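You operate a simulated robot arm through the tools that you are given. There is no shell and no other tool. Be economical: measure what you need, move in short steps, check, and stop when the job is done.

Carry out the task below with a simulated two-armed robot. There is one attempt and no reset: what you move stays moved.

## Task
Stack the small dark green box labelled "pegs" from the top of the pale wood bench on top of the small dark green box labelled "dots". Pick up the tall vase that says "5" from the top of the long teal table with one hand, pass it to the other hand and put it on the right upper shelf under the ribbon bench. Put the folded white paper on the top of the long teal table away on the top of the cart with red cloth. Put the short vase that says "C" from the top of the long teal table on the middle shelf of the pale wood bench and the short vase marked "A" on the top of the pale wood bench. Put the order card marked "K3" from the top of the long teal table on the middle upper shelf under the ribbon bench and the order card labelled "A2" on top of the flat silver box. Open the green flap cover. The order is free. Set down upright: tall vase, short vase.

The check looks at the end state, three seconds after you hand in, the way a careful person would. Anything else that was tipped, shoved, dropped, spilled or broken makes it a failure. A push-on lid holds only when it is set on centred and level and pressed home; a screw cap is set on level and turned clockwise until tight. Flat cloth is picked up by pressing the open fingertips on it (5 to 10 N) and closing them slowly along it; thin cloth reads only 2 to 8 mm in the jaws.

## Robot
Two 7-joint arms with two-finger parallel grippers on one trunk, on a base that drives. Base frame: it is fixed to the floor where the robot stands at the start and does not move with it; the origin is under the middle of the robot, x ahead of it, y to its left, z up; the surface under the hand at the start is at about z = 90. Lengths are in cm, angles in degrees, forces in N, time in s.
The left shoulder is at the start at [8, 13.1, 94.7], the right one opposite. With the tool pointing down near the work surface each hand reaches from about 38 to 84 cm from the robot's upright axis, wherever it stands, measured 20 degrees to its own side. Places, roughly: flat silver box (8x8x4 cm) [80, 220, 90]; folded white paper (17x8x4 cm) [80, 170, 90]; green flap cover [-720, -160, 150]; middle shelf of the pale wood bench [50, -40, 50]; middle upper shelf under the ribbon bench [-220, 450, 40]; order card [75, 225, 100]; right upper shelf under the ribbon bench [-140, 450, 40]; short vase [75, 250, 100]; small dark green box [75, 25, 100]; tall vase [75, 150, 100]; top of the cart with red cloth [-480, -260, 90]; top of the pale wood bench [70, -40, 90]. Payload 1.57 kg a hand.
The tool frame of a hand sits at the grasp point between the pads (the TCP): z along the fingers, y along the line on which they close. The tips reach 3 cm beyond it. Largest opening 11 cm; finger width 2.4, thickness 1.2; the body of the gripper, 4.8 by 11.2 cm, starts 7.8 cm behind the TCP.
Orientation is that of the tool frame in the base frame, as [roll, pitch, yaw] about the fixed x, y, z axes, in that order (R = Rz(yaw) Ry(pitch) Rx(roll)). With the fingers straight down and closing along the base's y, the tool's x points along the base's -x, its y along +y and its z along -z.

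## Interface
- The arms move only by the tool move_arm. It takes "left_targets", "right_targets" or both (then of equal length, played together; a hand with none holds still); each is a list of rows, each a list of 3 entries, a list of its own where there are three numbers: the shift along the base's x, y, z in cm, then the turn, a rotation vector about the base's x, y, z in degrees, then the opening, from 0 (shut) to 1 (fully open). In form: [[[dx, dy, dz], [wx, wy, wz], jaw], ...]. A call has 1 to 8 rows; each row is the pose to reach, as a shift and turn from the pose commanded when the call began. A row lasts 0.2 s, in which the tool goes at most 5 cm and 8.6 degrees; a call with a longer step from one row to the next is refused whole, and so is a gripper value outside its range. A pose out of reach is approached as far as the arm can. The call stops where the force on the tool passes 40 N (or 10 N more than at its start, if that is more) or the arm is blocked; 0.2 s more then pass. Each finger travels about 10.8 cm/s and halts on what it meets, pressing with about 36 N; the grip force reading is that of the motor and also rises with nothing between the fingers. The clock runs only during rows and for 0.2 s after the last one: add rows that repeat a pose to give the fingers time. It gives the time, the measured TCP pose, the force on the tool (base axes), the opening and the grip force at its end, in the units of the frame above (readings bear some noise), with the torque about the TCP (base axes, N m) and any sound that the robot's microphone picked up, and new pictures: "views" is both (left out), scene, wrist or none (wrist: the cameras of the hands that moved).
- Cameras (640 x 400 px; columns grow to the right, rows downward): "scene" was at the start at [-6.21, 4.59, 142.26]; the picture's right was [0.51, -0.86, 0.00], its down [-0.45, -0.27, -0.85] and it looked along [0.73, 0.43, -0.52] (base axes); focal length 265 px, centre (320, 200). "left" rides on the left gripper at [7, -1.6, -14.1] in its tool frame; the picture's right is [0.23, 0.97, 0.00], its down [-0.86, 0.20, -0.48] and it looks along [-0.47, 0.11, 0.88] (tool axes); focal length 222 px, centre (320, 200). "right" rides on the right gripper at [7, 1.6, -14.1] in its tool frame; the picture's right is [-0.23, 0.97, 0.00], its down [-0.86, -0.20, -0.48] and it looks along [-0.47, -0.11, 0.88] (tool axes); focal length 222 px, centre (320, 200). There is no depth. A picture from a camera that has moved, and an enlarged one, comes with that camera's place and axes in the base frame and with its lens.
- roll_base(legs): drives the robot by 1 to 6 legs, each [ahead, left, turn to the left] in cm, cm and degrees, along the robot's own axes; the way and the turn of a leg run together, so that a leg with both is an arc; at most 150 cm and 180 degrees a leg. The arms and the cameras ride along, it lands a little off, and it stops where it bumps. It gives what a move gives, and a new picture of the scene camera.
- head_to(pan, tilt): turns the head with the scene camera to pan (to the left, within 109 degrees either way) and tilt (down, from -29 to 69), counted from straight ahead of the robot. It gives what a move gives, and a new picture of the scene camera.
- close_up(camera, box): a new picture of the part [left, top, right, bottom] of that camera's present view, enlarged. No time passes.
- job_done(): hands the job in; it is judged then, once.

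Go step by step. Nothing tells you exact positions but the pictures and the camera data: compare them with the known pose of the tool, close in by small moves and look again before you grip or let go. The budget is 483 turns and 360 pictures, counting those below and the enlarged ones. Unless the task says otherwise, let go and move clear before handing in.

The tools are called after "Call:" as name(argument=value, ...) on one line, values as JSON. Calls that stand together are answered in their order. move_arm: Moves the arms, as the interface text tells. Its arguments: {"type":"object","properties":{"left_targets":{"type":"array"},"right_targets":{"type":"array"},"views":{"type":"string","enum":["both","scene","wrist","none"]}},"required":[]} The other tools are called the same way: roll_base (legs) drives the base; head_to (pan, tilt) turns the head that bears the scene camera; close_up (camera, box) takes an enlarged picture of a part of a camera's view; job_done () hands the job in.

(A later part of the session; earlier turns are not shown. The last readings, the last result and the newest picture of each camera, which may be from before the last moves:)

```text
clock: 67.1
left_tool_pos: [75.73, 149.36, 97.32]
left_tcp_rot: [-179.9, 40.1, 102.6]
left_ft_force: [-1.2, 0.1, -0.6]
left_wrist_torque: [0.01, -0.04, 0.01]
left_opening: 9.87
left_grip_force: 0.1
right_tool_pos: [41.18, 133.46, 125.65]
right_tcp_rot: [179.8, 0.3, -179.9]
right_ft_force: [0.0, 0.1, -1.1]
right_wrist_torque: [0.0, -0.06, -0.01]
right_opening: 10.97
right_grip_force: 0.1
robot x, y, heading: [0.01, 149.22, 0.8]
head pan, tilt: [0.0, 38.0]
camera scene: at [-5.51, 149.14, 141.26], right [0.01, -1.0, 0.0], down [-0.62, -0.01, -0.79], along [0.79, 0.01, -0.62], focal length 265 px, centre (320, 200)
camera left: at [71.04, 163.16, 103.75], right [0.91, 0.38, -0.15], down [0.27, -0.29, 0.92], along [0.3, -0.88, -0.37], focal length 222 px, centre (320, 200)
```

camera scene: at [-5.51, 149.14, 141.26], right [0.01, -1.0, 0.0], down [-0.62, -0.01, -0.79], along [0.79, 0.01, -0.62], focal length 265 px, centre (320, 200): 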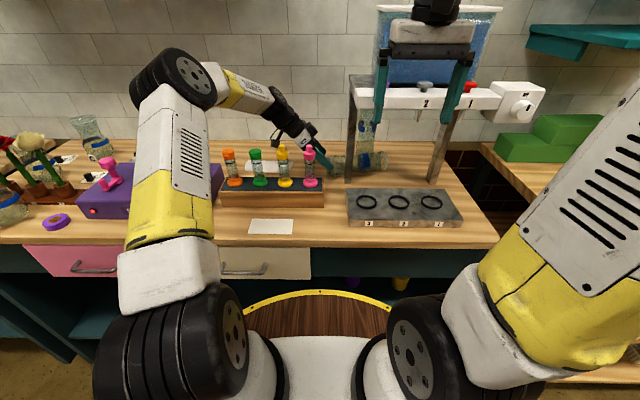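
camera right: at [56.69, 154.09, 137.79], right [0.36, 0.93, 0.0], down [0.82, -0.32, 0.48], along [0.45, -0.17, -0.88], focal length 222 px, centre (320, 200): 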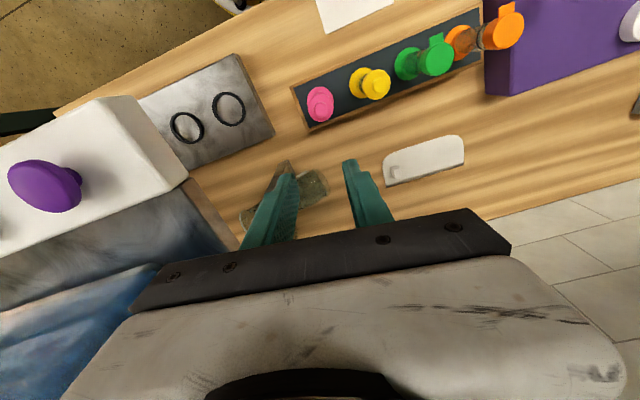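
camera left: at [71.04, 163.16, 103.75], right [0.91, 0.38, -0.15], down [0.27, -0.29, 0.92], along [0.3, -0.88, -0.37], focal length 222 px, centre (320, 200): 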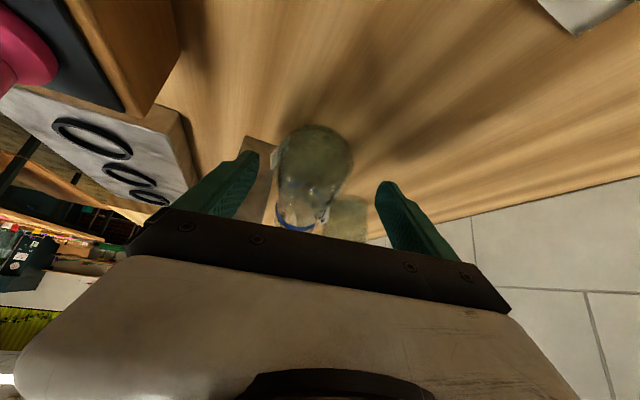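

Call:
move_arm(left_targets=[[[0.2, -1.4, -1.7], [0, 0, 0], 0.9], [[0.4, -2.7, -3.2], [0, 0, 0], 0.9], [[0.4, -2.7, -3.2], [0, 0, 0], 0.9]], views="wrist")

```text
clock: 67.9
left_tool_pos: [75.98, 146.59, 94.15]
left_tcp_rot: [-179.8, 40.0, 102.5]
left_ft_force: [-0.4, 0.2, -0.2]
left_wrist_torque: [-0.01, -0.02, 0.02]
left_opening: 9.89
left_grip_force: 0.1
right_tool_pos: [41.2, 133.35, 125.74]
right_tcp_rot: [179.9, 0.4, -179.9]
right_ft_force: [0.3, 0.6, 0.4]
right_wrist_torque: [0.0, -0.02, 0.01]
right_opening: 10.99
right_grip_force: 0.0
robot x, y, heading: [-0.28, 149.19, 0.8]
head pan, tilt: [0.0, 38.0]
camera left: at [71.45, 160.47, 100.54], right [0.91, 0.38, -0.15], down [0.27, -0.29, 0.92], along [0.3, -0.88, -0.37], focal length 222 px, centre (320, 200)
```

left: 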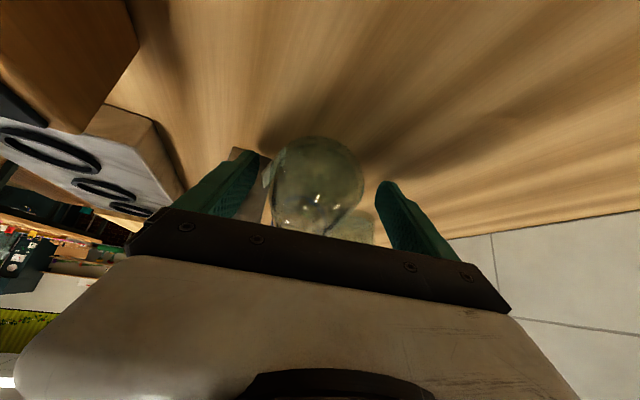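

Call:
move_arm(left_targets=[[[0, 0, 0], [0, 0, 0], 0.75], [[0, 0, 0], [0, 0, 0], 0.6], [[0, 0, 0], [0, 0, 0], 0.45], [[0, 0, 0], [0, 0, 0], 0.4], [[0, 0, 0], [0, 0, 0], 0.4]], views="both")

```text
clock: 69.1
left_tool_pos: [76.01, 146.53, 94.17]
left_tcp_rot: [-179.8, 39.9, 102.5]
left_ft_force: [-2.6, -0.9, -0.9]
left_wrist_torque: [0.01, 0.06, -0.14]
left_opening: 6.58
left_grip_force: 36.5
right_tool_pos: [41.24, 133.45, 125.68]
right_tcp_rot: [179.8, 0.3, -179.9]
right_ft_force: [-0.1, -0.1, 0.5]
right_wrist_torque: [-0.02, 0.0, 0.02]
right_opening: 11.0
right_grip_force: 0.0
robot x, y, heading: [-0.01, 149.53, 0.8]
head pan, tilt: [0.0, 38.0]
camera scene: at [-5.49, 149.11, 141.26], right [0.01, -1.0, 0.0], down [-0.62, -0.01, -0.79], along [0.79, 0.01, -0.62], focal length 265 px, centre (320, 200)
camera left: at [71.43, 160.45, 100.54], right [0.91, 0.38, -0.15], down [0.27, -0.3, 0.92], along [0.3, -0.88, -0.37], focal length 222 px, centre (320, 200)
```

scene: 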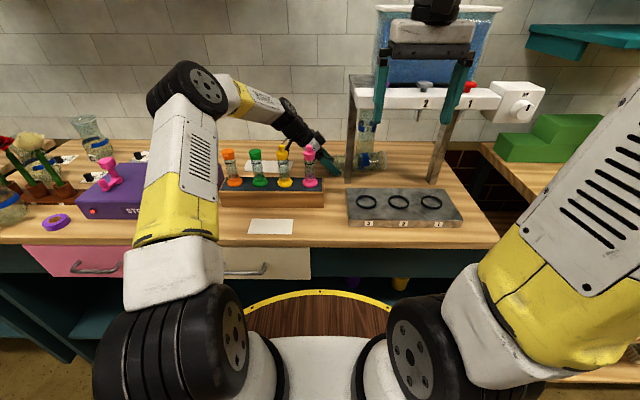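
left: 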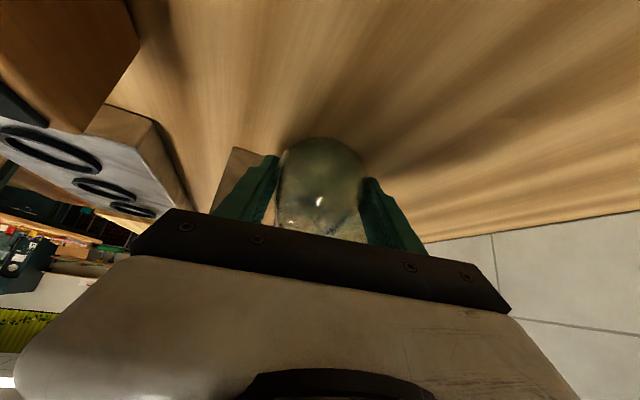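

Call:
move_arm(left_targets=[[[-0.3, 1.5, 0.4], [0, 0, 0], 0.4], [[-0.6, 3.5, 0.4], [0, 0, 0], 0.4], [[-0.9, 5.5, 0.4], [0, 0, 0], 0.4], [[-1.2, 7.5, 0.4], [0, 0, 0], 0.4], [[-1.5, 9.5, 0.4], [0, 0, 0], 0.4], [[-1.5, 11, 0.4], [0, 0, 0], 0.4]], views="both")

```text
clock: 70.5
left_tool_pos: [74.45, 157.59, 94.53]
left_tcp_rot: [-179.9, 39.9, 102.4]
left_ft_force: [0.2, 0.0, -5.5]
left_wrist_torque: [0.27, 0.05, 0.0]
left_opening: 6.56
left_grip_force: 36.1
right_tool_pos: [41.21, 133.27, 125.75]
right_tcp_rot: [179.9, 0.2, -179.9]
right_ft_force: [-0.9, 0.2, -0.2]
right_wrist_torque: [0.03, 0.0, 0.03]
right_opening: 11.0
right_grip_force: 0.1
robot x, y, heading: [-0.02, 149.4, 0.6]
head pan, tilt: [0.0, 38.0]
camera scene: at [-5.46, 149.11, 141.27], right [0.01, -1.0, 0.0], down [-0.62, -0.01, -0.79], along [0.79, 0.01, -0.62], focal length 265 px, centre (320, 200)
camera left: at [69.89, 171.38, 100.93], right [0.91, 0.38, -0.15], down [0.27, -0.3, 0.92], along [0.3, -0.88, -0.37], focal length 222 px, centre (320, 200)
```

scene: 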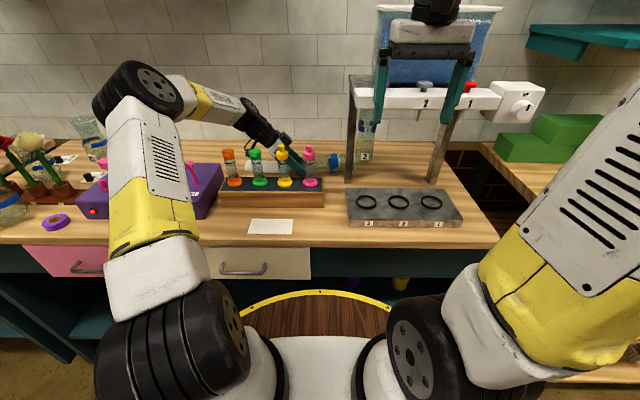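
left: 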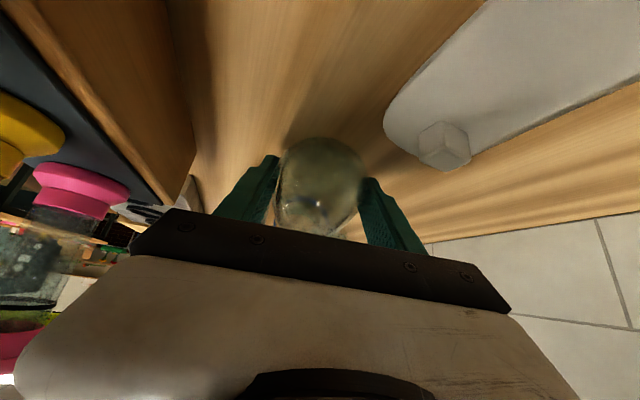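

Call:
move_arm(left_targets=[[[0, 0.5, 1.5], [0, 0, 0], 0.4], [[0, 1, 3], [-7.8, -1.7, 0], 0.4], [[0, 1.5, 5], [-15.6, -3.4, 0], 0.4]], views="both")

```text
clock: 71.3
left_tool_pos: [74.49, 159.07, 99.5]
left_tcp_rot: [-179.8, 56.1, 102.6]
left_ft_force: [-0.1, -0.8, -6.2]
left_wrist_torque: [0.3, 0.07, 0.0]
left_opening: 6.58
left_grip_force: 36.4
right_tool_pos: [41.32, 133.36, 125.77]
right_tcp_rot: [179.7, 0.2, -180.0]
right_ft_force: [-0.2, 0.1, 0.5]
right_wrist_torque: [0.01, 0.02, 0.0]
right_opening: 11.0
right_grip_force: 0.2
robot x, y, heading: [-0.3, 149.65, 0.8]
head pan, tilt: [0.0, 38.0]
camera scene: at [-5.46, 149.1, 141.27], right [0.01, -1.0, 0.0], down [-0.62, -0.01, -0.79], along [0.79, 0.01, -0.62], focal length 265 px, centre (320, 200)
camera left: at [69.69, 174.06, 101.71], right [0.92, 0.33, -0.19], down [0.21, -0.04, 0.98], along [0.32, -0.94, -0.1], focal length 222 px, centre (320, 200)
```

scene: 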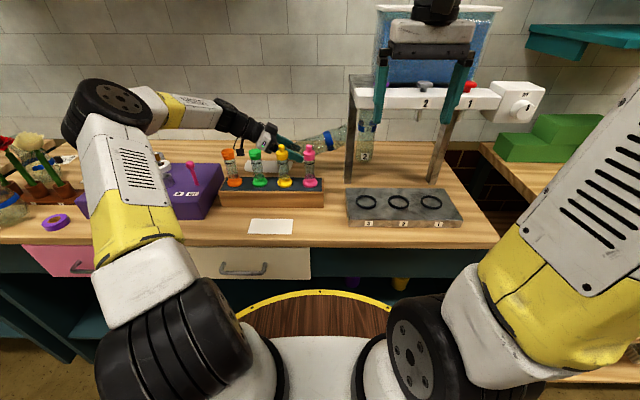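
left: 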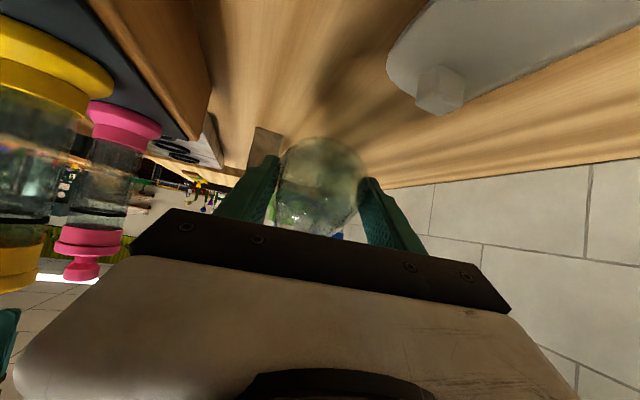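

Call:
move_arm(left_targets=[[[0.5, 0, 4.5], [0, 0, 0], 0.4], [[1, 0, 9], [-6, -1.3, 0], 0.4], [[1, 0, 13], [-13, -2.8, 0], 0.4], [[1, 0, 17], [-20, -4.3, 0], 0.4], [[0, 0, 20], [-27, -5.9, 0], 0.4], [[-1, 0, 22], [-33, -7.2, 0], 0.4]], views="both")

```text
clock: 72.3
left_tool_pos: [75.84, 160.19, 114.49]
left_tcp_rot: [-178.9, 73.5, 104.3]
left_ft_force: [0.3, 0.5, -7.4]
left_wrist_torque: [0.23, 0.01, 0.0]
left_opening: 6.42
left_grip_force: 35.6
right_tool_pos: [41.19, 133.59, 125.75]
right_tcp_rot: [179.8, 0.3, -179.8]
right_ft_force: [0.0, -0.4, 0.3]
right_wrist_torque: [-0.01, 0.01, -0.01]
right_opening: 11.01
right_grip_force: 0.0
robot x, y, heading: [-0.12, 149.18, 1.2]
head pan, tilt: [0.0, 38.0]
stopped in row 4 (left hand): the force on the tool passed its limit at 50 N (the readings are from after the stop); the commanded pose is now the measured one
camera scene: at [-5.47, 149.16, 141.27], right [0.02, -1.0, 0.0], down [-0.62, -0.01, -0.79], along [0.79, 0.01, -0.62], focal length 265 px, centre (320, 200)
camera left: at [70.74, 175.03, 111.86], right [0.93, 0.29, -0.22], down [0.15, 0.26, 0.95], along [0.33, -0.92, 0.2], focal length 222 px, centre (320, 200)
```

scene: 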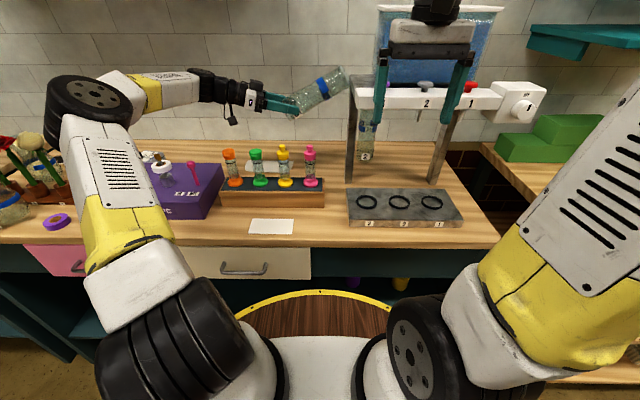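
left: 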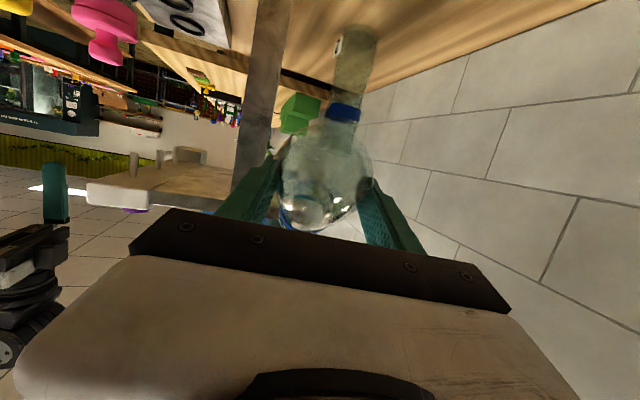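

Call:
move_arm(left_targets=[[[0, 2, 0], [0, 0, 0], 0.4], [[-1, 6, 1.5], [0, 0, 0], 0.4], [[-2, 10, 3], [0, 0, 0], 0.4], [[-2, 10, 6], [-7, -1.5, 0], 0.4], [[-3, 10, 8], [-14, -3, 0], 0.4], [[-3, 10, 8], [-20, -4.3, 0], 0.4]], views="both")

```text
clock: 73.7
left_tool_pos: [72.75, 170.11, 122.61]
left_tcp_rot: [-8.8, 85.8, -85.7]
left_ft_force: [-1.1, 0.3, -5.3]
left_wrist_torque: [0.22, 0.03, 0.01]
left_opening: 6.41
left_grip_force: 35.8
right_tool_pos: [41.26, 133.49, 125.75]
right_tcp_rot: [179.8, 0.3, -179.7]
right_ft_force: [-0.4, 0.2, -0.8]
right_wrist_torque: [0.02, -0.03, 0.02]
right_opening: 10.99
right_grip_force: 0.1
robot x, y, heading: [-0.11, 149.21, 0.8]
head pan, tilt: [0.0, 38.0]
camera scene: at [-5.49, 149.14, 141.27], right [0.02, -1.0, 0.0], down [-0.62, -0.01, -0.79], along [0.79, 0.01, -0.62], focal length 265 px, centre (320, 200)
camera left: at [68.11, 183.11, 114.79], right [0.95, 0.2, -0.24], down [0.08, 0.57, 0.82], along [0.3, -0.79, 0.53], focal length 222 px, centre (320, 200)
```

scene: 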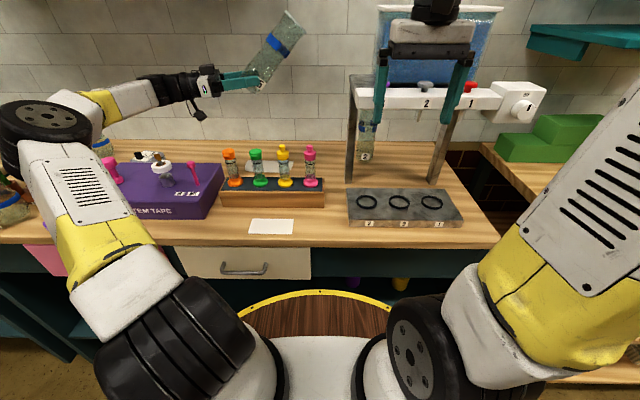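
left: 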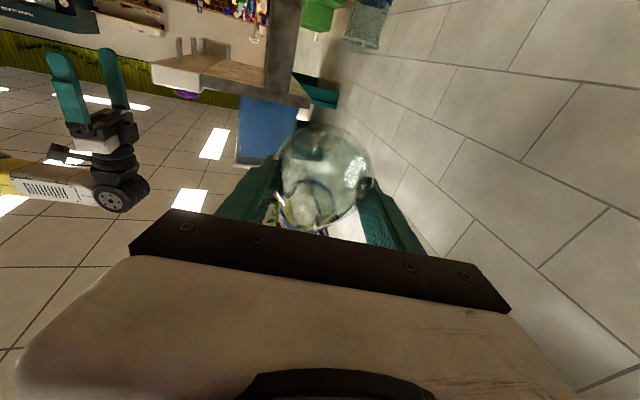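

Left hand holds the vase near its base, leaning about 35°. I back the robot off to have free space for straightening and the handover.

Call:
roll_base(legs=[[-50, 0, 0]])

Call:
move_arm(left_targets=[[[-3, -1, 0], [-6, -1, 0], 0.4], [[-6, -2, 0], [-12, -2, 0], 0.4], [[-9, -3, 0], [-18, -3, 0], 0.4], [[-12, -4, 0], [-24, -4, 0], 0.4], [[-15, -5, 0], [-30, -5, 0], 0.4]], views="both")

```text
clock: 76.7
left_tool_pos: [22.57, 169.42, 122.64]
left_tcp_rot: [-8.9, 86.0, -85.9]
left_ft_force: [0.1, -0.6, -5.3]
left_wrist_torque: [0.24, 0.09, 0.01]
left_opening: 6.43
left_grip_force: 35.9
right_tool_pos: [-8.84, 132.76, 125.69]
right_tcp_rot: [179.8, 0.3, -179.8]
right_ft_force: [0.9, 0.1, 0.0]
right_wrist_torque: [0.02, -0.01, -0.03]
right_opening: 11.01
right_grip_force: 0.0
robot x, y, heading: [-50.58, 148.56, 0.7]
head pan, tilt: [0.0, 38.0]
camera scene: at [-55.68, 148.37, 141.27], right [0.02, -1.0, 0.0], down [-0.62, -0.01, -0.79], along [0.79, 0.01, -0.62], focal length 265 px, centre (320, 200)
```

scene: 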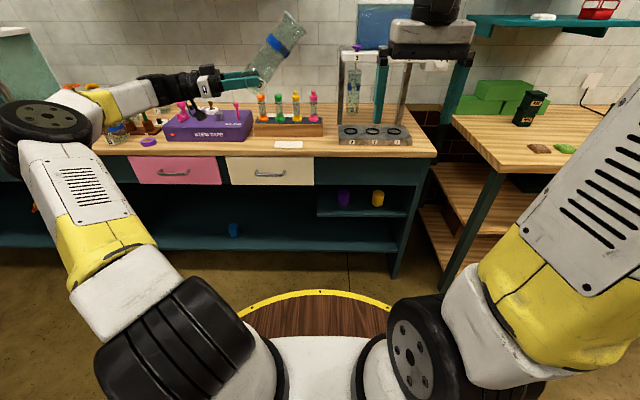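

```text
clock: 77.9
left_tool_pos: [7.54, 164.39, 122.58]
left_tcp_rot: [-4.2, 55.4, -81.2]
left_ft_force: [-0.6, -0.1, -5.5]
left_wrist_torque: [0.08, 0.04, 0.04]
left_opening: 6.43
left_grip_force: 36.3
right_tool_pos: [-8.99, 132.63, 125.72]
right_tcp_rot: [179.7, 0.3, -179.7]
right_ft_force: [0.5, 0.0, -0.3]
right_wrist_torque: [-0.01, 0.01, -0.01]
right_opening: 11.01
right_grip_force: 0.1
robot x, y, heading: [-50.12, 148.61, 0.7]
head pan, tilt: [0.0, 38.0]
camera scene: at [-55.68, 148.37, 141.27], right [0.02, -1.0, 0.0], down [-0.62, -0.01, -0.79], along [0.79, 0.01, -0.62], focal length 265 px, centre (320, 200)
camera left: at [3.85, 171.57, 109.04], right [0.97, 0.08, -0.23], down [0.02, 0.91, 0.42], along [0.24, -0.42, 0.88], focal length 222 px, centre (320, 200)
```

scene: 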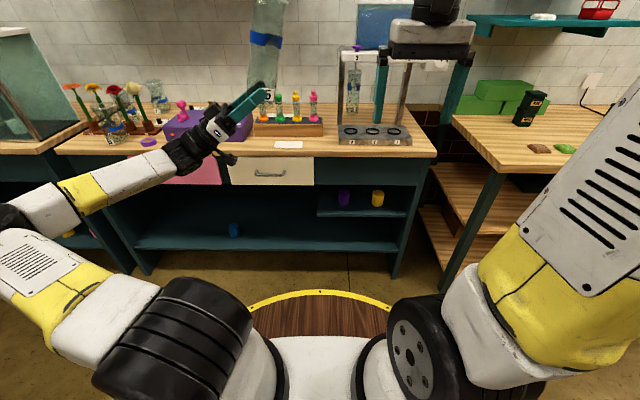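
left: 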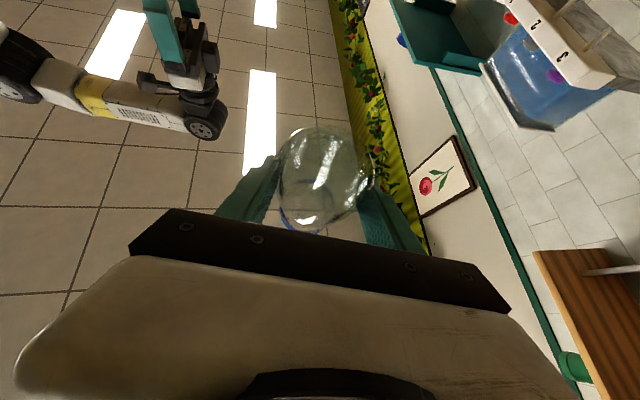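

Call:
head_to(pan=12, tilt=15)

```text
clock: 78.8
left_tool_pos: [7.71, 164.42, 122.67]
left_tcp_rot: [-4.1, 55.5, -81.2]
left_ft_force: [-0.6, -0.9, -5.8]
left_wrist_torque: [0.13, 0.02, -0.01]
left_opening: 6.43
left_grip_force: 35.9
right_tool_pos: [-9.04, 132.68, 125.73]
right_tcp_rot: [179.8, 0.3, -179.7]
right_ft_force: [-0.5, 0.4, 0.3]
right_wrist_torque: [-0.02, 0.01, 0.03]
right_opening: 11.02
right_grip_force: 0.0
robot x, y, heading: [-50.52, 148.52, 0.9]
head pan, tilt: [12.0, 15.0]
camera scene: at [-55.22, 150.32, 144.91], right [0.22, -0.97, 0.0], down [-0.25, -0.06, -0.97], along [0.94, 0.22, -0.26], focal length 265 px, centre (320, 200)
```

scene: 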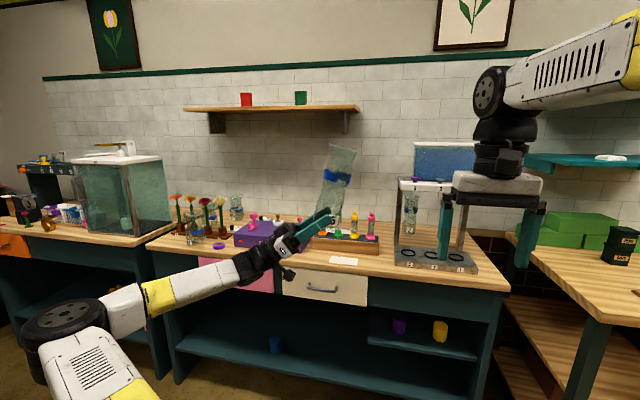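

Call:
move_arm(left_targets=[[[0, -3, -3], [-3, 0, 0], 0.4], [[0, -6, -6], [-6, 0, 0], 0.4], [[0, -9, -9], [-9, 0, 0], 0.4], [[0, -12, -12], [-9, 0, 0], 0.4], [[0, -13, -16], [-9, 0, 0], 0.4], [[0, -13, -16], [-9, 0, 0], 0.4]], views="scene")

```text
clock: 80.2
left_tool_pos: [7.56, 151.34, 106.67]
left_tcp_rot: [-6.1, 46.6, -82.8]
left_ft_force: [-0.7, 0.6, -4.7]
left_wrist_torque: [0.08, 0.02, 0.03]
left_opening: 6.45
left_grip_force: 36.0
right_tool_pos: [-9.07, 132.63, 125.63]
right_tcp_rot: [179.8, 0.3, -179.9]
right_ft_force: [0.2, 0.1, -0.1]
right_wrist_torque: [0.0, 0.01, 0.01]
right_opening: 11.02
right_grip_force: 0.1
robot x, y, heading: [-50.47, 148.1, 0.7]
head pan, tilt: [12.0, 15.0]
camera scene: at [-55.22, 150.31, 144.92], right [0.22, -0.97, 0.0], down [-0.25, -0.06, -0.97], along [0.94, 0.22, -0.26], focal length 265 px, centre (320, 200)
```

scene: 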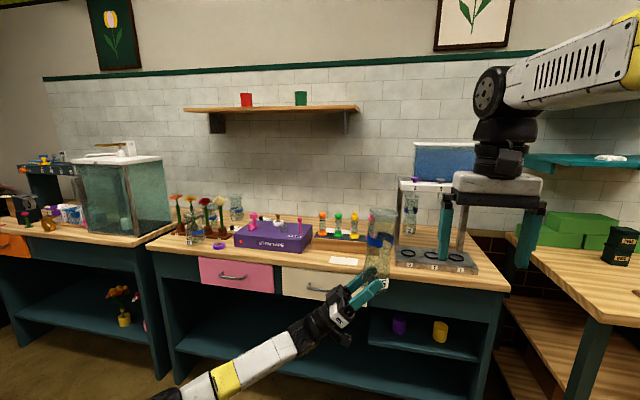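

Call:
move_arm(right_targets=[[[-2, 0, 0], [0, -8.2, 0], 1], [[-4, 0, 0], [0, -16.4, 0], 1], [[-5, 2, 0], [0, -24.6, 0], 1], [[-5, 6, 0], [0, -32.8, 0], 1], [[-5, 10, -1], [0, -41, 0], 1], [[-5, 14, -2], [0, -49, 0], 1], [[-4, 17, -3], [0, -57, 0], 1], [[-2, 18.7, -3], [0, -65, 0], 1]], views="both")

```text
clock: 82.0
left_tool_pos: [7.72, 151.31, 106.5]
left_tcp_rot: [-6.3, 46.6, -82.8]
left_ft_force: [0.1, -0.7, -5.4]
left_wrist_torque: [0.09, 0.05, 0.02]
left_opening: 6.42
left_grip_force: 35.9
right_tool_pos: [-13.28, 155.82, 119.1]
right_tcp_rot: [170.9, 56.1, -177.2]
right_ft_force: [-0.1, 0.1, -0.7]
right_wrist_torque: [-0.01, 0.03, -0.02]
right_opening: 11.01
right_grip_force: 0.0
robot x, y, heading: [-50.43, 148.38, 0.9]
head pan, tilt: [12.0, 15.0]
stopped in row 8 (right hand): the arm was blocked; the commanded pose is now the measured one
camera scene: at [-56.58, 153.46, 145.08], right [0.56, -0.83, 0.0], down [-0.2, -0.14, -0.97], along [0.8, 0.54, -0.24], focal length 265 px, centre (320, 200)
camera right: at [-28.87, 154.51, 121.22], right [-0.05, 0.96, 0.27], down [0.12, -0.27, 0.96], along [0.99, 0.08, -0.11], focal length 222 px, centre (320, 200)
```

scene: 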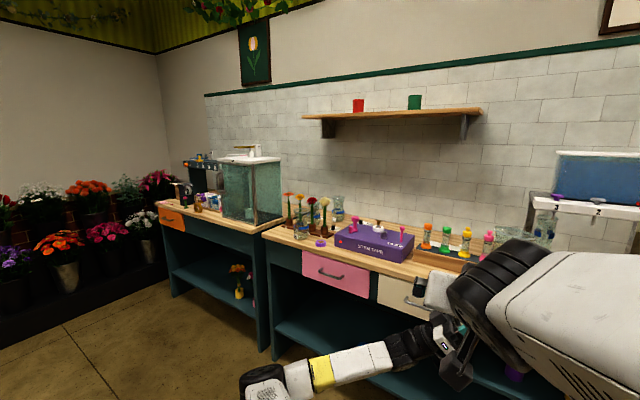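
right: 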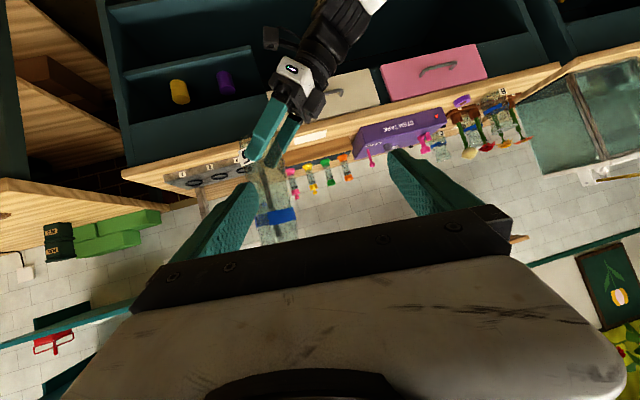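

The right arm nudged my own head; I move the vase further out and lower, then bring the right hand forward away from the head.

Call:
move_arm(left_targets=[[[4, 0, -2], [0, 0, 0], 0.4], [[8, 0, -4], [0, 0, 0], 0.4], [[11, 0, -6], [0, 0, 0], 0.4], [[11, 0, -6], [0, 0, 0], 0.4]], right_targets=[[[2, -2, 0], [0, 0, 0], 1], [[4, -4, -2], [0, 0, 0], 1], [[6, -5, -4], [0, 0, 0], 1], [[6, -5, -4], [0, 0, 0], 1]], views="none")

Call:
head_to(pan=5, tilt=25)

```text
clock: 83.0
left_tool_pos: [18.71, 151.36, 100.5]
left_tcp_rot: [-6.2, 46.5, -82.7]
left_ft_force: [0.5, 0.7, -5.8]
left_wrist_torque: [0.07, 0.03, 0.01]
left_opening: 6.43
left_grip_force: 35.8
right_tool_pos: [-6.54, 151.37, 116.06]
right_tcp_rot: [170.7, 55.9, -177.5]
right_ft_force: [-0.2, 0.0, 0.7]
right_wrist_torque: [-0.04, 0.01, 0.01]
right_opening: 11.02
right_grip_force: 0.1
right hand out of reach, approached as far as the arm can: row 3, 4
robot x, y, heading: [-50.65, 148.43, 1.1]
head pan, tilt: [12.0, 15.0]
```

```text
clock: 83.8
left_tool_pos: [18.71, 151.2, 100.56]
left_tcp_rot: [-6.3, 46.6, -82.8]
left_ft_force: [0.3, 0.0, -4.6]
left_wrist_torque: [0.09, 0.01, 0.02]
left_opening: 6.44
left_grip_force: 35.9
right_tool_pos: [-6.42, 151.25, 115.92]
right_tcp_rot: [170.7, 55.8, -177.6]
right_ft_force: [-0.5, 0.8, 0.0]
right_wrist_torque: [-0.02, -0.02, -0.01]
right_opening: 10.98
right_grip_force: 0.1
robot x, y, heading: [-50.35, 148.11, 0.9]
head pan, tilt: [5.0, 25.0]
camera scene: at [-57.59, 154.42, 142.97], right [0.68, -0.74, 0.0], down [-0.34, -0.31, -0.89], along [0.65, 0.6, -0.46], focal length 265 px, centre (320, 200)
```

scene: 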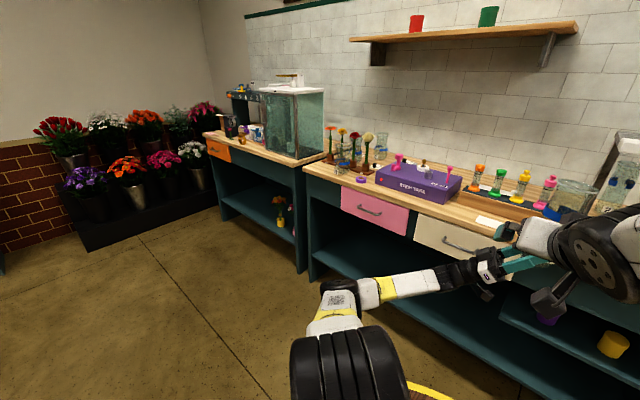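

Call:
move_arm(right_targets=[[[0, -4.5, 0], [0, 0, 0], 1], [[0, -9, 1], [0, 8, 0], 1], [[0, -13.5, 2], [0, 16, 0], 1], [[0, -18, 3], [0, 24, 0], 1], [[0, -22, 4], [0, 32, 0], 1], [[0, -25, 4], [0, 40, 0], 1], [[0, -25, 4], [0, 48, 0], 1], [[0, -25, 4], [0, 55, 0], 1]], views="both")

```text
clock: 85.6
left_tool_pos: [18.58, 151.32, 100.6]
left_tcp_rot: [-6.3, 46.6, -82.8]
left_ft_force: [-0.4, 0.3, -5.7]
left_wrist_torque: [0.11, 0.04, 0.01]
left_opening: 6.42
left_grip_force: 36.4
right_tool_pos: [-6.44, 126.34, 120.09]
right_tcp_rot: [168.8, 1.3, -178.7]
right_ft_force: [0.3, -0.1, 0.5]
right_wrist_torque: [-0.01, -0.05, -0.02]
right_opening: 10.98
right_grip_force: 0.0
right hand out of reach, approached as far as the arm can: row 1
robot x, y, heading: [-50.76, 148.57, 1.0]
head pan, tilt: [5.0, 25.0]
camera scene: at [-55.19, 149.16, 143.3], right [0.1, -0.99, 0.0], down [-0.42, -0.04, -0.91], along [0.9, 0.09, -0.42], focal length 265 px, centre (320, 200)
camera right: at [-13.76, 125.04, 134.06], right [0.2, 0.96, 0.19], down [0.85, -0.27, 0.45], along [0.48, 0.08, -0.87], focal length 222 px, centre (320, 200)
```

scene: 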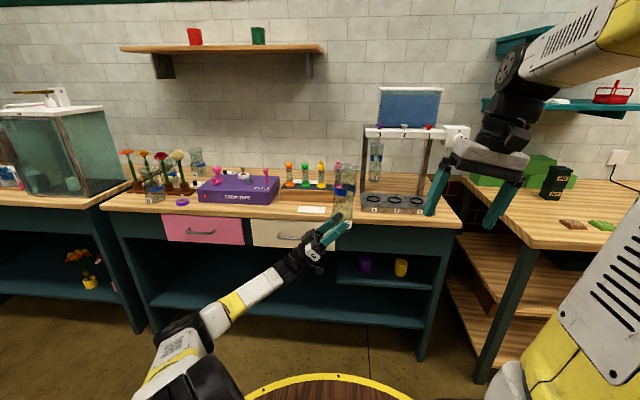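
right: 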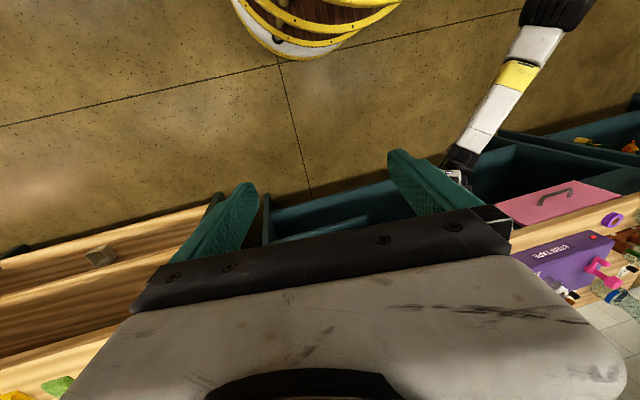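

Call:
move_arm(right_targets=[[[0, 0, 0], [-5.6, 0, 0], 1], [[0, 0, 0], [-11.2, -1.2, 0], 1]], views="none")

Call:
move_arm(right_targets=[[[1, 1, 0], [0, 0, 8], 1], [[2, 2, 0], [0, 0, 16], 1], [[3, 3, 0], [0, 0, 24], 1], [[4, 4, 0], [0, 0, 32], 1], [[5, 5, 0], [0, 0, 40], 1], [[6, 6, 0], [0, 0, 45], 1]], views="none")

Call:
move_arm(right_targets=[[[0, 0, 0], [5.7, -5.7, 0], 1], [[0, 0, 0], [11.4, -11.4, 0], 1], [[1, 1, 0], [17.1, -17.1, 0], 1], [[2, 2, 0], [22.8, -22.8, 0], 1], [[3, 3, -1], [28.5, -28.5, 0], 1], [[4, 4, -2], [34.2, -34.2, 0], 1], [[5, 5, -3], [40, -40, 0], 1], [[6, 6, -3], [46, -46, 0], 1]], views="both")

```text
clock: 86.2
left_tool_pos: [18.65, 151.28, 100.61]
left_tcp_rot: [-6.2, 46.6, -82.8]
left_ft_force: [-0.1, 0.0, -5.3]
left_wrist_torque: [0.08, 0.03, 0.02]
left_opening: 6.46
left_grip_force: 36.1
right_tool_pos: [-6.48, 126.23, 120.12]
right_tcp_rot: [-179.9, 2.3, -178.3]
right_ft_force: [0.8, -0.8, 0.5]
right_wrist_torque: [0.01, 0.02, 0.0]
right_opening: 11.04
right_grip_force: 0.1
robot x, y, heading: [-50.42, 148.65, 0.9]
head pan, tilt: [5.0, 25.0]
```

```text
clock: 87.6
left_tool_pos: [18.59, 151.31, 100.67]
left_tcp_rot: [-6.2, 46.6, -82.8]
left_ft_force: [0.6, -0.6, -5.8]
left_wrist_torque: [0.11, 0.03, 0.0]
left_opening: 6.43
left_grip_force: 35.6
right_tool_pos: [-0.4, 132.31, 119.93]
right_tcp_rot: [-179.9, 2.1, -133.2]
right_ft_force: [0.2, -1.2, -0.1]
right_wrist_torque: [0.01, -0.02, 0.0]
right_opening: 11.0
right_grip_force: 0.0
robot x, y, heading: [-50.82, 148.35, 0.9]
head pan, tilt: [5.0, 25.0]
```

```text
clock: 89.4
left_tool_pos: [18.81, 151.23, 100.52]
left_tcp_rot: [-6.3, 46.6, -82.8]
left_ft_force: [-0.7, 0.8, -5.1]
left_wrist_torque: [0.1, 0.06, 0.01]
left_opening: 6.44
left_grip_force: 36.1
right_tool_pos: [5.51, 138.16, 116.97]
right_tcp_rot: [-175.7, 67.3, -130.4]
right_ft_force: [0.5, 0.0, 0.6]
right_wrist_torque: [-0.02, -0.01, -0.01]
right_opening: 11.0
right_grip_force: 0.1
robot x, y, heading: [-50.43, 148.49, 1.0]
head pan, tilt: [5.0, 25.0]
camera scene: at [-55.18, 149.17, 143.3], right [0.1, -0.99, 0.0], down [-0.42, -0.04, -0.91], along [0.9, 0.09, -0.42], focal length 265 px, centre (320, 200)
camera right: at [-6.63, 128.22, 115.97], right [-0.64, 0.75, 0.18], down [0.04, -0.2, 0.98], along [0.77, 0.63, 0.09], focal length 222 px, centre (320, 200)
```

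scene: 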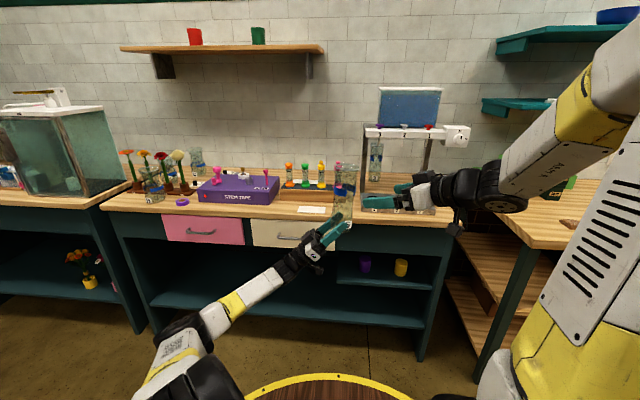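
right: 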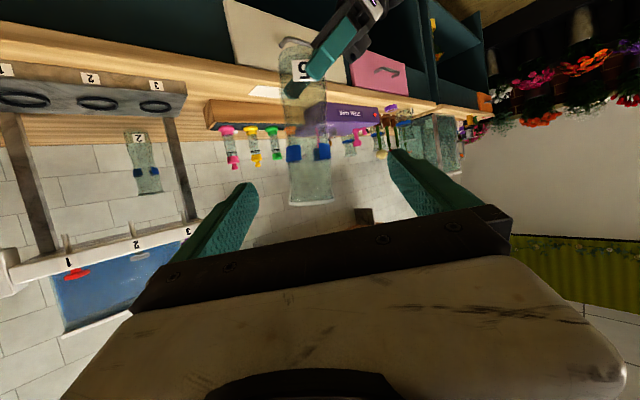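

Call:
move_arm(right_targets=[[[2.6, 0.4, -0.7], [0, 0, 0], 1], [[5.2, 0.8, -1.4], [0, 0, 0], 1], [[6.7, 2.6, -2.4], [0, 0, 0], 1], [[8.2, 4.4, -3.4], [0, 0, 0], 1]], views="wrist")

```text
clock: 90.4
left_tool_pos: [18.66, 151.42, 100.56]
left_tcp_rot: [-6.2, 46.5, -82.7]
left_ft_force: [-1.1, -1.2, -5.7]
left_wrist_torque: [0.12, 0.03, 0.03]
left_opening: 6.43
left_grip_force: 36.0
right_tool_pos: [13.77, 142.67, 113.63]
right_tcp_rot: [-175.8, 67.3, -130.5]
right_ft_force: [0.6, 1.1, -0.2]
right_wrist_torque: [0.02, 0.01, 0.01]
right_opening: 11.0
right_grip_force: 0.0
robot x, y, heading: [-50.56, 148.7, 0.9]
head pan, tilt: [5.0, 25.0]
camera right: at [1.64, 132.66, 112.58], right [-0.64, 0.75, 0.18], down [0.05, -0.2, 0.98], along [0.77, 0.63, 0.09], focal length 222 px, centre (320, 200)
```

right: 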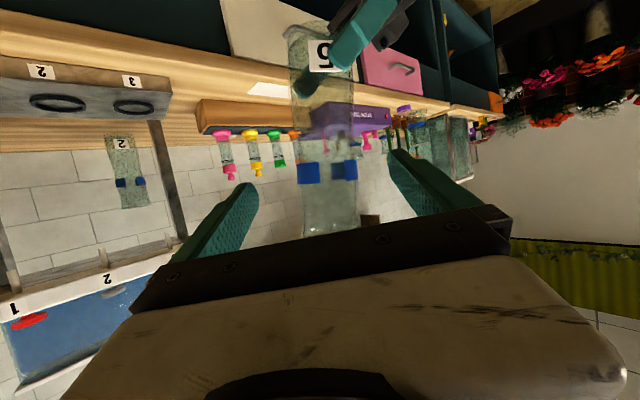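

Call:
move_arm(right_targets=[[[1.6, 1.9, -1], [0, 0, 0], 1], [[3.1, 3.8, -2], [0, 0, 0], 1], [[4.6, 5.6, -3], [0, 0, 0], 1], [[4.6, 5.6, -3], [0, 0, 0], 1]], views="both")

```text
clock: 91.4
left_tool_pos: [18.71, 151.32, 100.66]
left_tcp_rot: [-6.3, 46.6, -82.8]
left_ft_force: [0.0, 0.3, -5.4]
left_wrist_torque: [0.08, 0.02, 0.01]
left_opening: 6.45
left_grip_force: 36.0
right_tool_pos: [18.34, 148.47, 110.71]
right_tcp_rot: [-175.8, 67.1, -130.5]
right_ft_force: [-0.1, 0.1, 0.2]
right_wrist_torque: [0.02, 0.04, 0.02]
right_opening: 11.0
right_grip_force: 0.1
robot x, y, heading: [-50.21, 148.21, 1.1]
head pan, tilt: [5.0, 25.0]
camera scene: at [-55.15, 149.17, 143.3], right [0.1, -0.99, 0.0], down [-0.42, -0.04, -0.91], along [0.9, 0.09, -0.42], focal length 265 px, centre (320, 200)
camera right: at [6.24, 138.36, 109.61], right [-0.64, 0.75, 0.18], down [0.05, -0.2, 0.98], along [0.77, 0.63, 0.09], focal length 222 px, centre (320, 200)
```

scene: 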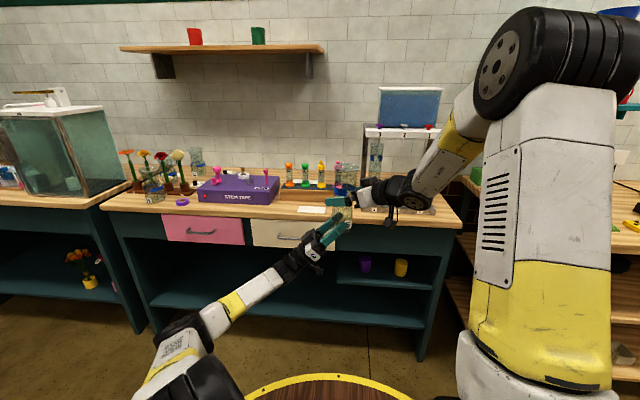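
right: 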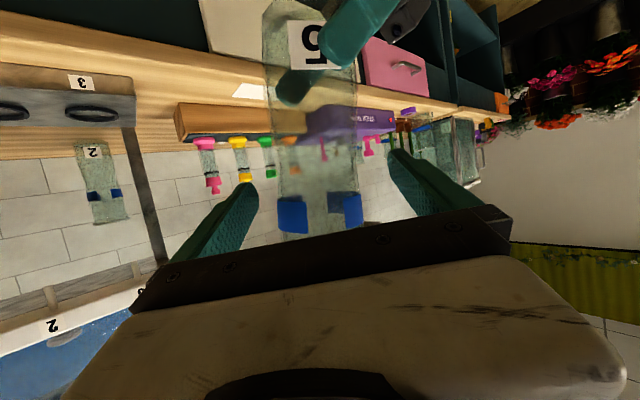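

Call:
move_arm(right_targets=[[[0, 0, 0], [0, 0, 0], 0.8], [[0, 0, 0], [0, 0, 0], 0.65], [[0, 0, 0], [0, 0, 0], 0.5], [[0, 0, 0], [0, 0, 0], 0.35], [[0, 0, 0], [0, 0, 0], 0.35]], views="wrist")

```text
clock: 92.6
left_tool_pos: [18.66, 151.37, 100.61]
left_tcp_rot: [-6.1, 46.6, -82.8]
left_ft_force: [-10.9, 8.9, -9.1]
left_wrist_torque: [-0.75, -1.7, -0.66]
left_opening: 6.46
left_grip_force: 36.6
right_tool_pos: [18.39, 148.26, 110.74]
right_tcp_rot: [-175.6, 67.3, -130.5]
right_ft_force: [11.9, -7.9, 4.3]
right_wrist_torque: [0.12, 0.56, 0.3]
right_opening: 6.58
right_grip_force: 36.0
robot x, y, heading: [-50.02, 148.55, 0.9]
head pan, tilt: [5.0, 25.0]
camera right: at [6.26, 138.27, 109.66], right [-0.64, 0.75, 0.18], down [0.04, -0.2, 0.98], along [0.77, 0.63, 0.09], focal length 222 px, centre (320, 200)
```

right: 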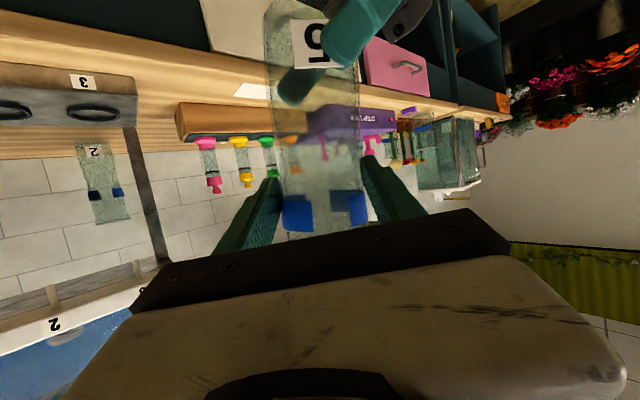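

Call:
move_arm(left_targets=[[[0, 0, 0], [0, 0, 0], 0.7], [[0, 0, 0], [0, 0, 0], 0.9], [[0, 0, 0], [0, 0, 0], 1], [[-0.6, 2.1, -2], [0, 0, 0], 1], [[-1.2, 5, -4.7], [0, 0, 0], 1], [[-2, 8, -7.5], [0, 0, 0], 1], [[-2.7, 11, -10], [0, 0, 0], 1], [[-3.2, 14, -12], [0, 0, 0], 1]], views="both")

```text
clock: 94.4
left_tool_pos: [15.43, 165.33, 88.57]
left_tcp_rot: [-6.2, 46.5, -82.7]
left_ft_force: [0.4, 0.4, -0.3]
left_wrist_torque: [0.0, 0.05, -0.03]
left_opening: 11.0
left_grip_force: 0.1
right_tool_pos: [18.38, 148.3, 110.63]
right_tcp_rot: [-175.8, 67.2, -130.5]
right_ft_force: [0.8, 0.2, -6.0]
right_wrist_torque: [-0.07, 0.07, 0.04]
right_opening: 6.2
right_grip_force: 35.9
robot x, y, heading: [-50.64, 148.02, 0.9]
head pan, tilt: [5.0, 25.0]
camera scene: at [-55.15, 149.15, 143.3], right [0.1, -0.99, 0.0], down [-0.42, -0.04, -0.91], along [0.9, 0.09, -0.42], focal length 265 px, centre (320, 200)
camera left: at [11.65, 170.25, 74.06], right [0.97, 0.04, -0.24], down [0.03, 0.96, 0.28], along [0.24, -0.28, 0.93], focal length 222 px, centre (320, 200)
```

scene: 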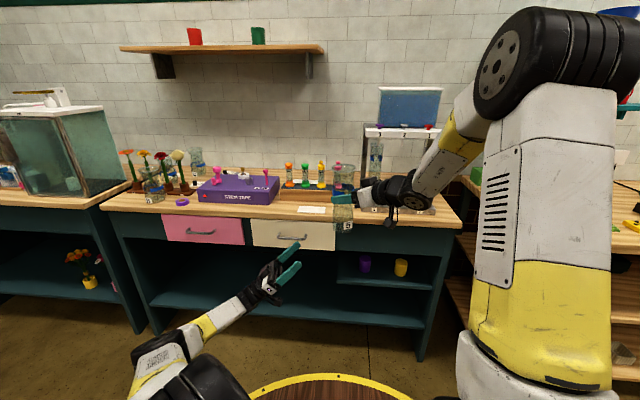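
left: 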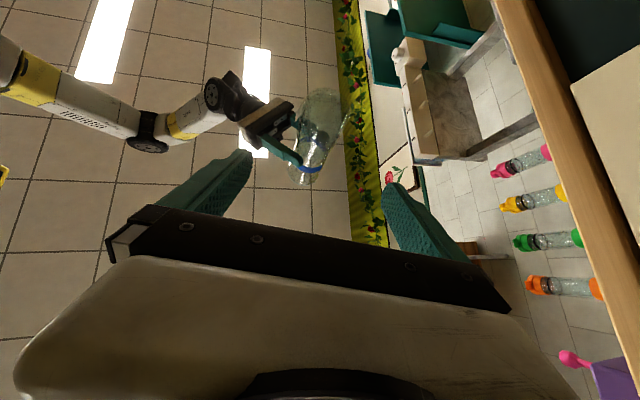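

Handover worked: the right hand holds vase 5 upright. Now I turn the left hand back to pointing down.

Call:
move_arm(left_targets=[[[-1, 1, 1], [8.2, 1.7, -0.6], 1], [[-2, 2, 2], [16.4, 3.4, -1.2], 1], [[-3, 4, 4], [24.6, 5.1, -1.9], 1], [[-4, 6, 7], [32.8, 6.8, -2.5], 1], [[-4, 8, 10], [41, 8.5, -3.1], 1], [[-4, 10, 13], [49.2, 10.2, -3.7], 1], [[-4, 11, 16], [57.4, 11.9, -4.3], 1], [[-4, 12, 19], [65.6, 13.6, -5], 1]], views="none")

Call:
move_arm(left_targets=[[[0, 1, 2], [8.2, 1.7, -0.6], 1], [[0, 2, 4], [16.4, 3.4, -1.2], 1], [[0, 3, 6], [24.6, 5.1, -1.9], 1], [[0, 4, 8], [32.8, 6.8, -2.5], 1], [[0, 5, 10], [41, 8.5, -3.1], 1], [[0, 6, 11], [49.2, 10.2, -3.7], 1], [[0, 6, 12], [57.4, 11.9, -4.3], 1], [[0, 6, 12], [65.6, 13.6, -5], 1]], views="both")

```text
clock: 96.2
left_tool_pos: [11.33, 177.55, 107.71]
left_tcp_rot: [-169.6, 65.6, 111.3]
left_ft_force: [-0.5, 0.6, 0.1]
left_wrist_torque: [-0.05, 0.01, -0.02]
left_opening: 10.99
left_grip_force: 0.1
right_tool_pos: [18.37, 148.38, 110.69]
right_tcp_rot: [-175.8, 67.2, -130.5]
right_ft_force: [0.0, 0.5, -6.1]
right_wrist_torque: [-0.06, 0.06, -0.03]
right_opening: 6.23
right_grip_force: 36.2
robot x, y, heading: [-50.12, 148.44, 1.0]
head pan, tilt: [5.0, 25.0]
```

```text
clock: 98.0
left_tool_pos: [11.29, 183.38, 119.54]
left_tcp_rot: [-175.8, -1.3, 101.6]
left_ft_force: [0.1, -0.4, -0.4]
left_wrist_torque: [-0.01, -0.02, -0.01]
left_opening: 11.0
left_grip_force: 0.0
right_tool_pos: [18.47, 148.42, 110.74]
right_tcp_rot: [-175.8, 67.2, -130.4]
right_ft_force: [0.2, 0.2, -5.7]
right_wrist_torque: [-0.05, 0.09, -0.03]
right_opening: 6.23
right_grip_force: 35.9
robot x, y, heading: [-50.08, 148.51, 0.8]
head pan, tilt: [5.0, 25.0]
camera scene: at [-55.15, 149.2, 143.3], right [0.1, -0.99, 0.0], down [-0.42, -0.04, -0.91], along [0.9, 0.09, -0.42], focal length 265 px, centre (320, 200)
camera left: at [9.49, 189.92, 134.04], right [0.91, 0.42, -0.07], down [0.4, -0.8, 0.44], along [0.13, -0.43, -0.89], focal length 222 px, centre (320, 200)
```

scene: 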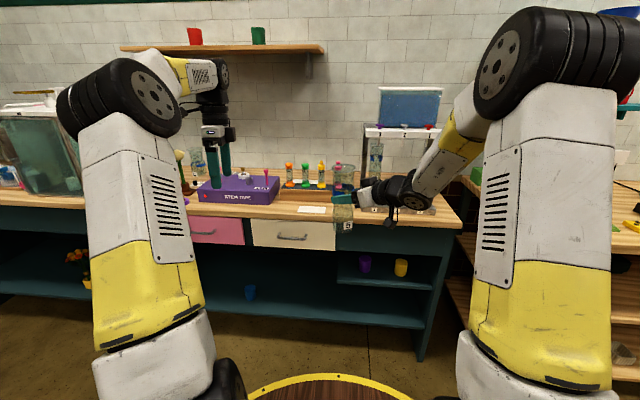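
left: 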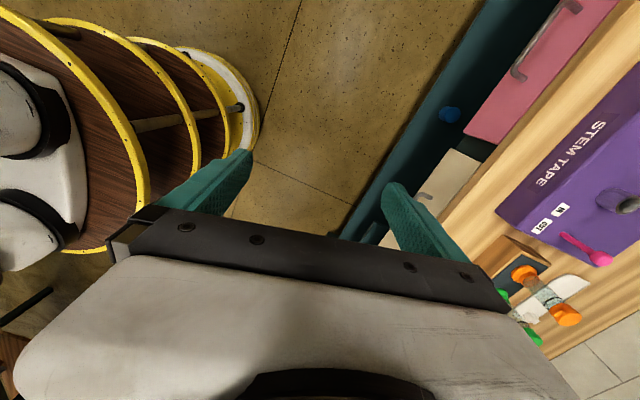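

Call:
move_arm(left_targets=[[[0, 0, 0], [-0.4, -4.4, 4], 1], [[0, 0, 0], [-0.4, -4.4, 12], 1], [[0, 0, 0], [-0.4, -4.4, 20], 1], [[0, 0, 0], [-0.4, -4.4, 28], 1], [[0, 0, 0], [-0.4, -4.4, 36], 1], [[0, 0, 0], [-0.4, -4.4, 44], 1]], right_targets=[[[-4, -2.5, 0.5], [0, 0, 0], 0.35], [[-8, -5, 1], [0, 0, 0], 0.35], [[-12, -7.5, 1.5], [0, 0, 0], 0.35], [[-16, -10, 2], [0, 0, 0], 0.35], [[-20, -12.5, 2.5], [0, 0, 0], 0.35], [[-24, -15, 3], [0, 0, 0], 0.35]], views="scene")

```text
clock: 99.4
left_tool_pos: [11.33, 183.38, 119.53]
left_tcp_rot: [-179.1, 1.6, 145.7]
left_ft_force: [-0.1, 0.2, -0.5]
left_wrist_torque: [-0.07, 0.04, -0.01]
left_opening: 11.01
left_grip_force: 0.0
right_tool_pos: [-5.58, 133.25, 113.66]
right_tcp_rot: [-175.9, 67.3, -130.4]
right_ft_force: [0.2, 0.5, -5.5]
right_wrist_torque: [-0.05, 0.07, 0.05]
right_opening: 6.07
right_grip_force: 35.6
robot x, y, heading: [-50.43, 148.32, 1.0]
head pan, tilt: [5.0, 25.0]
camera scene: at [-55.12, 149.18, 143.3], right [0.1, -0.99, 0.0], down [-0.42, -0.04, -0.91], along [0.9, 0.09, -0.42], focal length 265 px, centre (320, 200)
```

scene: 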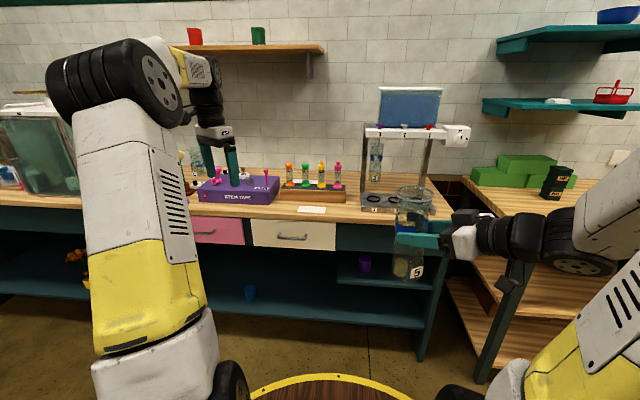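

Call:
move_arm(left_targets=[[[0, 0, 0], [0, 0, 8], 1], [[0, 0, 0], [0, 0, 16], 1], [[-2, 0, 1], [0, 0, 24], 1], [[-4, 0, 2], [0, 0, 32], 1], [[-4, 0, 2], [-0.5, -1.7, 34.5], 1]], views="none")

Call:
close_up(camera="scene", box=[350, 150, 550, 300])

```text
clock: 100.6
left_tool_pos: [7.33, 183.27, 121.57]
left_tcp_rot: [-179.1, 3.5, -179.8]
left_ft_force: [0.2, 0.2, 0.2]
left_wrist_torque: [0.0, -0.03, -0.02]
left_opening: 10.98
left_grip_force: 0.1
right_tool_pos: [-5.5, 133.14, 113.78]
right_tcp_rot: [-175.8, 67.2, -130.5]
right_ft_force: [-0.3, -0.5, -5.0]
right_wrist_torque: [-0.08, 0.07, -0.01]
right_opening: 6.06
right_grip_force: 36.6
robot x, y, heading: [-50.37, 148.57, 0.9]
head pan, tilt: [5.0, 25.0]
```

```text
2.67 times, centred on (450, 225) of scene
camera zoom: at [-55.16, 149.16, 143.3], right [0.1, -0.99, 0.0], down [-0.42, -0.04, -0.91], along [0.9, 0.09, -0.42], focal length 708 px, centre (-27, 133)
```

zoom: 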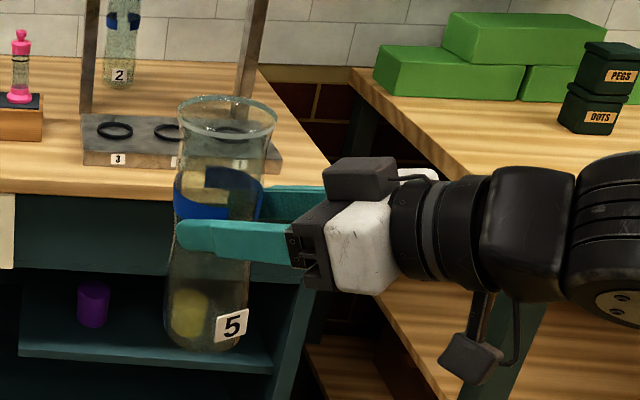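

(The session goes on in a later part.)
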